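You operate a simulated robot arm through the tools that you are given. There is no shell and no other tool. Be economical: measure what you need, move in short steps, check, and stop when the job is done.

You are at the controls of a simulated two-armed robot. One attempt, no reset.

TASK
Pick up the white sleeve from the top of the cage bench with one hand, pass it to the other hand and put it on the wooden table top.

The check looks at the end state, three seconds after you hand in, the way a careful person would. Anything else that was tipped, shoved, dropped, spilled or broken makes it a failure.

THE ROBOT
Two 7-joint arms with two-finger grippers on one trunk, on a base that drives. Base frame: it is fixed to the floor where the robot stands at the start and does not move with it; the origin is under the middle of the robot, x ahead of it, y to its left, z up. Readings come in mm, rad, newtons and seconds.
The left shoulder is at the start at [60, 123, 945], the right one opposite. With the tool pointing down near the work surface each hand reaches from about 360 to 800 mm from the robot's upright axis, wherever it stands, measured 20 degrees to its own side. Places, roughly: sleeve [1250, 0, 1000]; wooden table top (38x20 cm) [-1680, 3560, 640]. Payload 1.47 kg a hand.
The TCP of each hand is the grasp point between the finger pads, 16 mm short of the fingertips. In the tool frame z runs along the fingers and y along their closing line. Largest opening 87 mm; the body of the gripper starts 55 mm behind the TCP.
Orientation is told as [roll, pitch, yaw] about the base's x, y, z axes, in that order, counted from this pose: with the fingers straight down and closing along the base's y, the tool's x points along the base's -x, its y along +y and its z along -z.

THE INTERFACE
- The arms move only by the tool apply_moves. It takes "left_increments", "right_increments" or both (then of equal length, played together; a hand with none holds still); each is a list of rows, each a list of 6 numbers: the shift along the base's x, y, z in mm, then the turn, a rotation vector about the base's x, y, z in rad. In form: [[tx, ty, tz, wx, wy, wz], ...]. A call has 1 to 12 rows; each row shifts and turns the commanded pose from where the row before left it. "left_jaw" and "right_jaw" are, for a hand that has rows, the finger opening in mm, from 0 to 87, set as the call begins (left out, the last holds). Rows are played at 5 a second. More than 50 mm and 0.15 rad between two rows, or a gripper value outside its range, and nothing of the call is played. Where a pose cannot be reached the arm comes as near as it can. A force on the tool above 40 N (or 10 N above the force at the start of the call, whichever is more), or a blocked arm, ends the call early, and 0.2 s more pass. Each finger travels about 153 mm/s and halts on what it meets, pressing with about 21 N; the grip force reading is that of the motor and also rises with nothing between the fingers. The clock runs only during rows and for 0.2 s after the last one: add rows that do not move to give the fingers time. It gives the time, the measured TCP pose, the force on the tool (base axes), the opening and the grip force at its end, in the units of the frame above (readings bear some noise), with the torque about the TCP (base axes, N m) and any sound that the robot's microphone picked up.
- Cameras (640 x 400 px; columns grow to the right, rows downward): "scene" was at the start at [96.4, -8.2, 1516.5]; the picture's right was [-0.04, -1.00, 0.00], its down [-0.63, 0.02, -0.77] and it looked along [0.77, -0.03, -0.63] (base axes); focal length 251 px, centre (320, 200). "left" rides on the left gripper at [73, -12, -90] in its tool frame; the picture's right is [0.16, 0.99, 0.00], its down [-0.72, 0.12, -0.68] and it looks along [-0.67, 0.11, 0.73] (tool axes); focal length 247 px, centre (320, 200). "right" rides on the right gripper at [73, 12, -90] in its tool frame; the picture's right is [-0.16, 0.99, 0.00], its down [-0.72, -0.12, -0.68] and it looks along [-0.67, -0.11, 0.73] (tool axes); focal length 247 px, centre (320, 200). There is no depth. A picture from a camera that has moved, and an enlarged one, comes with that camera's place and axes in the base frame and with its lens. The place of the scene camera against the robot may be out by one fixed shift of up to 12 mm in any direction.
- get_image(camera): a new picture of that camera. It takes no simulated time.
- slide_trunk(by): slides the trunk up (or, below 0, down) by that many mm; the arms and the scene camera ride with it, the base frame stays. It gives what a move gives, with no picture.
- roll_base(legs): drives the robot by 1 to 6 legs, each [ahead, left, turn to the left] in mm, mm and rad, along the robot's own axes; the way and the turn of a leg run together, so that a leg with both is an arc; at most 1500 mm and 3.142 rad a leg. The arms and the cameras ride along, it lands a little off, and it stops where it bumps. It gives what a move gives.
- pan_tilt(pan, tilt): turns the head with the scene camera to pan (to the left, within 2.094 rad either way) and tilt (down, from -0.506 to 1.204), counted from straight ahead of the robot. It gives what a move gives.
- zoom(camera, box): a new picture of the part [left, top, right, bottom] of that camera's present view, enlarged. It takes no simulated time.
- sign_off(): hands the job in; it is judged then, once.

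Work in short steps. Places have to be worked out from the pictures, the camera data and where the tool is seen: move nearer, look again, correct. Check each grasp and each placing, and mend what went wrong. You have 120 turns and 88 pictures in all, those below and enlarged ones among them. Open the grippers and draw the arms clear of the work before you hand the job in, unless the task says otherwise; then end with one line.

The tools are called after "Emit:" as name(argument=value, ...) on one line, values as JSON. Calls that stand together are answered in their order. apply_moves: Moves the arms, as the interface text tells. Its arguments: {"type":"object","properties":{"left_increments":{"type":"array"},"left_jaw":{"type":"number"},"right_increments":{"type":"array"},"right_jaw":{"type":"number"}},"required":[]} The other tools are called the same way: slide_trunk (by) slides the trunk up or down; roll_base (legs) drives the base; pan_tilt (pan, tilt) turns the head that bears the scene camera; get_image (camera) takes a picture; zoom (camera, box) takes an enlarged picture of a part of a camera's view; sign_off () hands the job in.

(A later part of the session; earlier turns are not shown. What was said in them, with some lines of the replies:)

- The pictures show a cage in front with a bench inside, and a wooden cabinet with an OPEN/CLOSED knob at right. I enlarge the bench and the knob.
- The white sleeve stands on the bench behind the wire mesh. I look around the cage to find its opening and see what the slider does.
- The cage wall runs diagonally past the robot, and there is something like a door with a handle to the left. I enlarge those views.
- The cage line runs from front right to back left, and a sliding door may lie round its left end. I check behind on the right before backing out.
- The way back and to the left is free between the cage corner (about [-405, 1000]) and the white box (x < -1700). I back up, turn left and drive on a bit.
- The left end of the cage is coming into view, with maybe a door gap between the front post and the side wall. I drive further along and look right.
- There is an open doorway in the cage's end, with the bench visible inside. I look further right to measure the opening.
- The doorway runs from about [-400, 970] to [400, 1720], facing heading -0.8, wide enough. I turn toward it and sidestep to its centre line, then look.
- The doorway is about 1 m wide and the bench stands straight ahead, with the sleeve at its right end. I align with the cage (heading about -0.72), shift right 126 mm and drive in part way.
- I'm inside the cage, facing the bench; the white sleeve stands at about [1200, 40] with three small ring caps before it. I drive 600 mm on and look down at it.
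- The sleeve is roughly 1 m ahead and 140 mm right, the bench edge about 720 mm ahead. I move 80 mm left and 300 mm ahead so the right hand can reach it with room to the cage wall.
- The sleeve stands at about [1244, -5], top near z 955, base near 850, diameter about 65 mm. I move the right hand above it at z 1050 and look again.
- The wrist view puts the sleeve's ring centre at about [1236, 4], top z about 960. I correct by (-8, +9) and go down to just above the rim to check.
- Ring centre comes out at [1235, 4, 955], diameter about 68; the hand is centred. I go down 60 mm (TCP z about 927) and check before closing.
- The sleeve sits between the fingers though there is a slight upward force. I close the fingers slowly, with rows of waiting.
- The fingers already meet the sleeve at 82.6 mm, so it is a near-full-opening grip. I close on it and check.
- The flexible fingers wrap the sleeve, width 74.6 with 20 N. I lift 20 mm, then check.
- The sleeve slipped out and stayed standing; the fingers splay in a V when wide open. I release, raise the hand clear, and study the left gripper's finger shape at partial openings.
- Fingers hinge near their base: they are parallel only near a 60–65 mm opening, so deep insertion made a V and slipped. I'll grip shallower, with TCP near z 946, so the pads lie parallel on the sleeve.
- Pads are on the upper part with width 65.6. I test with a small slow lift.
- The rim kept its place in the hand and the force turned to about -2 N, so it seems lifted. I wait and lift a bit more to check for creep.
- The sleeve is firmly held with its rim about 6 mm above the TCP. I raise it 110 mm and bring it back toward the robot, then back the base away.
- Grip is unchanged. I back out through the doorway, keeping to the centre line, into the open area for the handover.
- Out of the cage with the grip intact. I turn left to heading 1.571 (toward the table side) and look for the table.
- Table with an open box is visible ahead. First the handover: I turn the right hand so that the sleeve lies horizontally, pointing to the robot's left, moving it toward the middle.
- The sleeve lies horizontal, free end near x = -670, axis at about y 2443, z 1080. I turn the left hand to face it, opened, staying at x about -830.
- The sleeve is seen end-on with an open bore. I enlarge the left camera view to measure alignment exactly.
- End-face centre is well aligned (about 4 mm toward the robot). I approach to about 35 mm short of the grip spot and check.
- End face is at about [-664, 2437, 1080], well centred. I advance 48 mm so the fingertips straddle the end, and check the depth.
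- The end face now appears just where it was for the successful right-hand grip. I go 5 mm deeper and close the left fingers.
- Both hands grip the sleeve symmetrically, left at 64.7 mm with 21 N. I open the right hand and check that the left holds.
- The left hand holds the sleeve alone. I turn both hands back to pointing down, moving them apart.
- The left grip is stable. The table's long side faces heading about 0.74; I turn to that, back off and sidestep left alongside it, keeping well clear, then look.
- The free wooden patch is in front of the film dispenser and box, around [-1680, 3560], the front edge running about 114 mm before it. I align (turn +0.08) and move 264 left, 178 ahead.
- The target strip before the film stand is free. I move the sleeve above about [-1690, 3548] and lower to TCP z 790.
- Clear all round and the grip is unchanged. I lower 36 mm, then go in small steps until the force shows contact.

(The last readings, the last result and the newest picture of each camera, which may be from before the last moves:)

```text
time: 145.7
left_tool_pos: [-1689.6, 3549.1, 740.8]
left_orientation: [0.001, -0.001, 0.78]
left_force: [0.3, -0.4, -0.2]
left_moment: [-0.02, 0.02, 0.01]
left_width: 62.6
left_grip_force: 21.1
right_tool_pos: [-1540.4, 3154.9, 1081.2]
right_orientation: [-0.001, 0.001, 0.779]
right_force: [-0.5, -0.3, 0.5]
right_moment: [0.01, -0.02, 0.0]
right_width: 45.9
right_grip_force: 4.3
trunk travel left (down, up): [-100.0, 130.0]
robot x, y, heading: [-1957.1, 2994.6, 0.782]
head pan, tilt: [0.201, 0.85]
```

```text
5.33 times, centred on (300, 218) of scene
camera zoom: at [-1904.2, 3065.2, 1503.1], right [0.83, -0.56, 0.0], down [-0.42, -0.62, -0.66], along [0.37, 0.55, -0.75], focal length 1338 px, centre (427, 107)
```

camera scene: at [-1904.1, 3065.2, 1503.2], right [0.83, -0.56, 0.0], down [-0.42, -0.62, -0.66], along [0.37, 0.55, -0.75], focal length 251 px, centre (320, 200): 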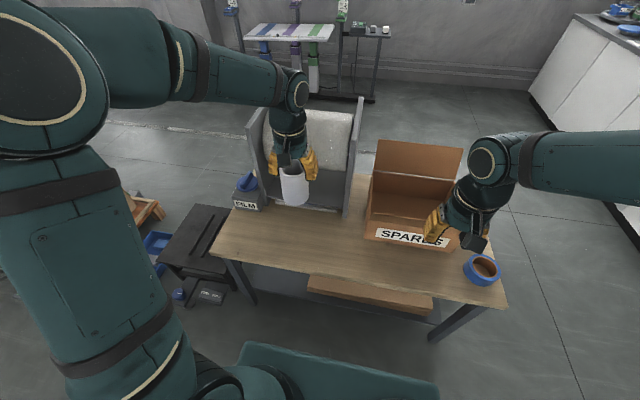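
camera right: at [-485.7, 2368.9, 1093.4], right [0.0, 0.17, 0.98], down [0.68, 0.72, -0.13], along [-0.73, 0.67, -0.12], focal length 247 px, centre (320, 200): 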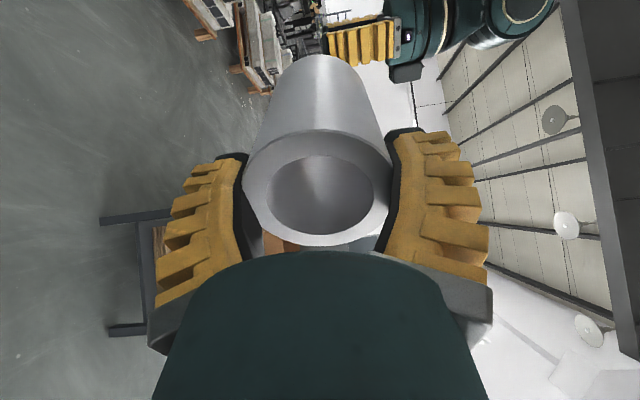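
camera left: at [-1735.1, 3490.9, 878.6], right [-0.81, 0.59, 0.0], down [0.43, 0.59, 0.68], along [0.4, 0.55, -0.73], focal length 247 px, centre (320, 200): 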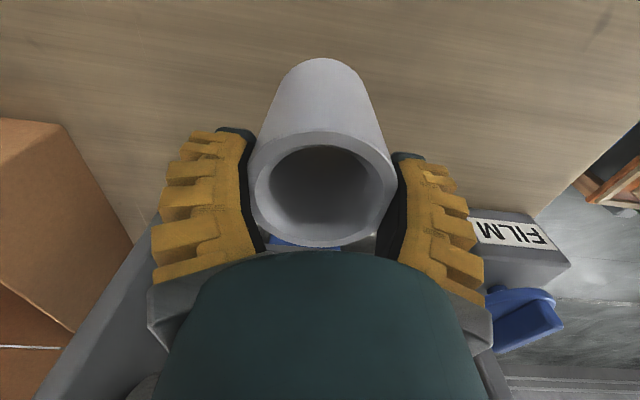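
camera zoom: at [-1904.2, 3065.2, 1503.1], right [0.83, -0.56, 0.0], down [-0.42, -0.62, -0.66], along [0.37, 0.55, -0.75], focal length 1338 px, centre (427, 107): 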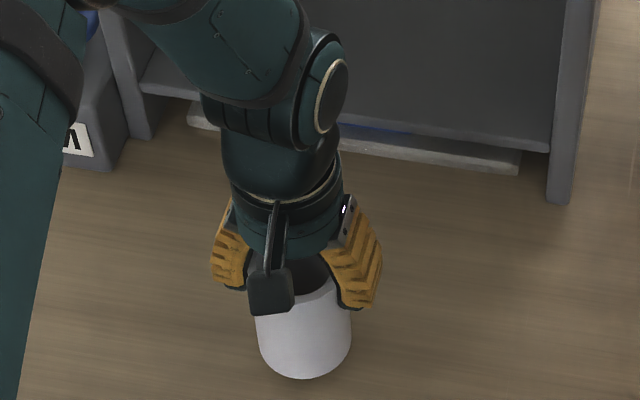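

No contact yet. I continue in small steps.

Emit:
apply_moves(left_increments=[[0, 0, -2, 0, 0, 0], [0, 0, -2, 0, 0, 0], [0, 0, 0, 0, 0, 0]])

Emit:
apply_moves(left_increments=[[0, 0, -2, 0, 0, 0], [0, 0, -2, 0, 0, 0], [0, 0, 0, 0, 0, 0]])

Emit:
zoom(camera="left", box=[220, 20, 420, 145])

```text
time: 146.5
left_tool_pos: [-1690.7, 3547.9, 738.4]
left_orientation: [-0.002, 0.0, 0.78]
left_force: [-0.8, -0.8, -0.8]
left_moment: [0.01, 0.01, -0.01]
left_width: 62.6
left_grip_force: 21.1
right_tool_pos: [-1539.5, 3154.2, 1081.4]
right_orientation: [0.0, 0.0, 0.78]
right_force: [-0.2, 1.0, 0.1]
right_moment: [0.0, -0.01, 0.01]
right_width: 45.8
right_grip_force: 4.3
trunk travel left (down, up): [-100.0, 130.0]
robot x, y, heading: [-1955.3, 2994.7, 0.781]
head pan, tilt: [0.201, 0.85]
```

```text
time: 147.3
left_tool_pos: [-1690.1, 3551.3, 734.8]
left_orientation: [0.001, 0.0, 0.779]
left_force: [0.4, 0.2, -0.4]
left_moment: [-0.04, 0.03, -0.01]
left_width: 63.0
left_grip_force: 21.3
right_tool_pos: [-1541.1, 3155.1, 1080.8]
right_orientation: [0.002, 0.0, 0.78]
right_force: [-0.1, 0.3, 0.4]
right_moment: [0.01, 0.0, 0.03]
right_width: 46.0
right_grip_force: 3.5
trunk travel left (down, up): [-100.0, 130.0]
robot x, y, heading: [-1958.3, 2997.4, 0.782]
head pan, tilt: [0.201, 0.85]
```

```text
3.20 times, centred on (320, 82) of left
camera zoom: at [-1734.5, 3491.3, 822.8], right [-0.81, 0.59, 0.0], down [0.43, 0.59, 0.68], along [0.4, 0.55, -0.73], focal length 790 px, centre (320, 576)
```

zoom: 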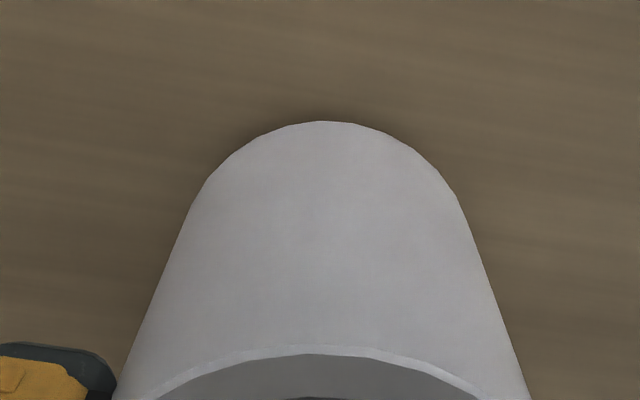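

Still no contact force; ambient shading shows the bottom near the wood. I lower in further small steps.

Emit:
apply_moves(left_increments=[[0, 0, -2, 0, 0, 0], [0, 0, -1, 0, 0, 0], [0, 0, 0, 0, 0, 0]])

Emit:
apply_moves(left_increments=[[0, 0, -2, 0, 0, 0], [0, 0, -1, 0, 0, 0], [0, 0, 0, 0, 0, 0]])

Emit:
apply_moves(left_increments=[[0, 0, -2, 0, 0, 0], [0, 0, -1, 0, 0, 0], [0, 0, 0, 0, 0, 0]])

```text
time: 148.1
left_tool_pos: [-1691.2, 3549.7, 730.3]
left_orientation: [0.0, 0.0, 0.78]
left_force: [-0.1, 0.3, 0.2]
left_moment: [-0.01, 0.01, 0.02]
left_width: 62.5
left_grip_force: 21.2
right_tool_pos: [-1540.2, 3154.7, 1081.7]
right_orientation: [0.001, 0.0, 0.78]
right_force: [1.2, 0.9, -0.4]
right_moment: [0.0, 0.03, 0.0]
right_width: 45.6
right_grip_force: 3.9
trunk travel left (down, up): [-100.0, 130.0]
robot x, y, heading: [-1955.6, 3001.6, 0.782]
head pan, tilt: [0.201, 0.85]
```

```text
time: 148.9
left_tool_pos: [-1691.0, 3550.1, 729.5]
left_orientation: [0.002, -0.003, 0.779]
left_force: [-4.2, 3.6, 13.9]
left_moment: [-0.1, 0.16, -0.09]
left_width: 62.8
left_grip_force: 20.8
right_tool_pos: [-1540.0, 3155.6, 1083.0]
right_orientation: [0.0, -0.001, 0.78]
right_force: [-1.3, -0.7, 0.6]
right_moment: [-0.01, 0.0, 0.0]
right_width: 46.1
right_grip_force: 3.9
trunk travel left (down, up): [-100.0, 130.0]
robot x, y, heading: [-1958.0, 2999.2, 0.783]
head pan, tilt: [0.201, 0.85]
```

```text
time: 149.7
left_tool_pos: [-1691.0, 3549.6, 725.3]
left_orientation: [-0.001, -0.001, 0.781]
left_force: [-4.5, 7.7, 20.6]
left_moment: [0.15, 0.09, 0.02]
left_width: 64.3
left_grip_force: 21.1
right_tool_pos: [-1540.9, 3154.5, 1082.2]
right_orientation: [0.0, 0.0, 0.78]
right_force: [0.7, 0.6, -0.8]
right_moment: [0.01, 0.0, 0.01]
right_width: 45.8
right_grip_force: 3.5
trunk travel left (down, up): [-100.0, 130.0]
robot x, y, heading: [-1957.4, 2996.2, 0.777]
head pan, tilt: [0.201, 0.85]
```

Contact with the table came at TCP z about 729 (force now 20 N). I ease up 4 mm, then open the left hand and look.

Emit:
apply_moves(left_increments=[[0, 0, 2, 0, 0, 0], [0, 0, 2, 0, 0, 0], [0, 0, 0, 0, 0, 0]])

Emit:
apply_moves(left_increments=[[0, 0, 0, 0, 0, 0], [0, 0, 0, 0, 0, 0], [0, 0, 0, 0, 0, 0], [0, 0, 0, 0, 0, 0]], left_jaw=87)

Emit:
get_image(camera="left")

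```text
time: 150.5
left_tool_pos: [-1688.9, 3548.2, 728.7]
left_orientation: [0.001, 0.001, 0.782]
left_force: [-0.2, 0.2, -0.5]
left_moment: [0.02, 0.01, 0.06]
left_width: 64.0
left_grip_force: 21.0
right_tool_pos: [-1540.1, 3155.1, 1081.5]
right_orientation: [0.0, 0.001, 0.78]
right_force: [-0.1, -0.3, -0.1]
right_moment: [0.01, 0.03, 0.01]
right_width: 45.8
right_grip_force: 4.4
trunk travel left (down, up): [-100.0, 130.0]
robot x, y, heading: [-1949.1, 3000.5, 0.778]
head pan, tilt: [0.201, 0.85]
```

```text
time: 151.5
left_tool_pos: [-1690.0, 3549.5, 729.8]
left_orientation: [-0.001, -0.002, 0.78]
left_force: [-0.5, -0.2, 0.3]
left_moment: [-0.02, 0.0, 0.0]
left_width: 87.0
left_grip_force: 0.1
right_tool_pos: [-1540.5, 3154.4, 1082.1]
right_orientation: [0.0, 0.0, 0.781]
right_force: [-0.3, 0.2, 0.7]
right_moment: [-0.02, 0.04, -0.01]
right_width: 45.8
right_grip_force: 4.0
trunk travel left (down, up): [-100.0, 130.0]
robot x, y, heading: [-1954.7, 2999.0, 0.784]
head pan, tilt: [0.201, 0.85]
```

```text
24 pictures are left
camera left: at [-1733.5, 3490.8, 818.0], right [-0.81, 0.59, 0.0], down [0.43, 0.59, 0.68], along [0.4, 0.55, -0.73], focal length 247 px, centre (320, 200)
```

left: 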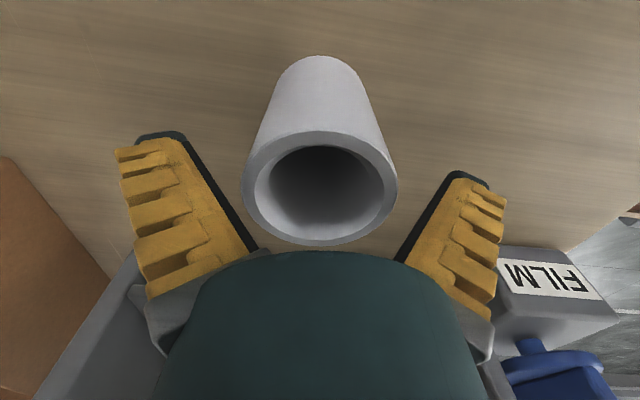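

The sleeve stands free between the open fingers. I raise the hand straight up, bring it back toward the robot, and check.

Emit:
apply_moves(left_increments=[[0, 0, 15, 0, 0, 0], [0, 0, 25, 0, 0, 0], [0, 0, 40, 0, 0, 0], [0, 0, 40, 0, 0, 0], [0, 0, 40, 0, 0, 0], [0, 0, 40, 0, 0, 0], [0, 0, 40, 0, 0, 0], [0, 0, 40, 0, 0, 0], [0, 0, 40, 0, 0, 0], [-20, -26, 20, 0, 0, 0], [-10, -26, 10, 0, 0, 0], [0, 0, 0, 0, 0, 0]], right_increments=[[0, 0, 0, 0, 0, 0], [0, 0, 0, 0, 0, 0], [0, 0, 0, 0, 0, 0], [0, 0, 0, 0, 0, 0], [0, 0, 0, 0, 0, 0], [0, 0, 0, 0, 0, 0], [0, 0, 0, 0, 0, 0], [0, 0, 0, 0, 0, 0], [0, 0, 0, 0, 0, 0], [0, 0, 0, 0, 0, 0], [0, 0, 0, 0, 0, 0], [0, 0, 0, 0, 0, 0]], left_jaw=87, right_jaw=87)

Emit:
roll_base(legs=[[-300, 0, 0]])

Emit:
get_image(camera="scene")

```text
time: 154.1
left_tool_pos: [-1721.4, 3495.6, 1078.9]
left_orientation: [0.0, 0.001, 0.781]
left_force: [-0.1, 0.3, -0.3]
left_moment: [0.03, -0.02, -0.02]
left_width: 86.9
left_grip_force: 0.1
right_tool_pos: [-1540.0, 3154.7, 1082.3]
right_orientation: [0.0, 0.0, 0.779]
right_force: [0.9, 0.1, -0.1]
right_moment: [-0.03, -0.01, 0.01]
right_width: 87.0
right_grip_force: 0.0
trunk travel left (down, up): [-100.0, 130.0]
robot x, y, heading: [-1954.7, 2997.7, 0.783]
head pan, tilt: [0.201, 0.85]
```

```text
time: 156.1
left_tool_pos: [-1932.9, 3282.9, 1079.8]
left_orientation: [-0.001, -0.002, 0.777]
left_force: [-0.1, 0.8, -0.4]
left_moment: [-0.03, -0.03, 0.02]
left_width: 86.8
left_grip_force: 0.0
right_tool_pos: [-1753.9, 2941.6, 1082.4]
right_orientation: [-0.001, -0.001, 0.776]
right_force: [-0.7, 0.3, -0.2]
right_moment: [0.0, -0.01, 0.01]
right_width: 86.8
right_grip_force: 0.0
trunk travel left (down, up): [-100.0, 130.0]
robot x, y, heading: [-2168.7, 2786.8, 0.775]
head pan, tilt: [0.201, 0.85]
```

```text
23 pictures are left
camera scene: at [-2118.4, 2853.6, 1503.2], right [0.83, -0.56, 0.0], down [-0.42, -0.62, -0.66], along [0.37, 0.55, -0.75], focal length 251 px, centre (320, 200)
```

scene: 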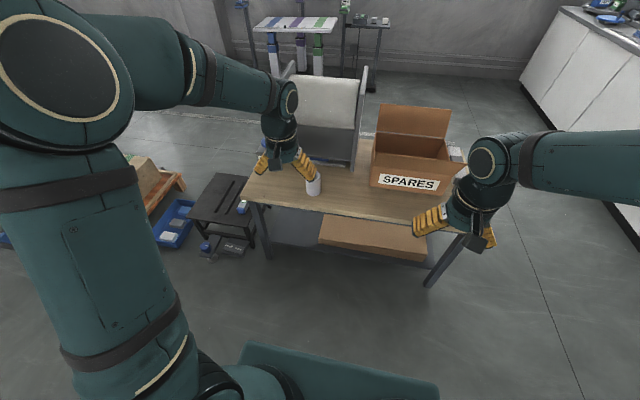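

The sleeve stands upright on the table top, both grippers are open and clear, and nothing else was disturbed; handing in.

Emit:
sign_off()

```text
The job is handed in.
```

The white sleeve was picked up from the cage bench with the right hand, passed to the left hand, and is now standing upright on the wooden table top; nothing else looked moved in the last pictures.
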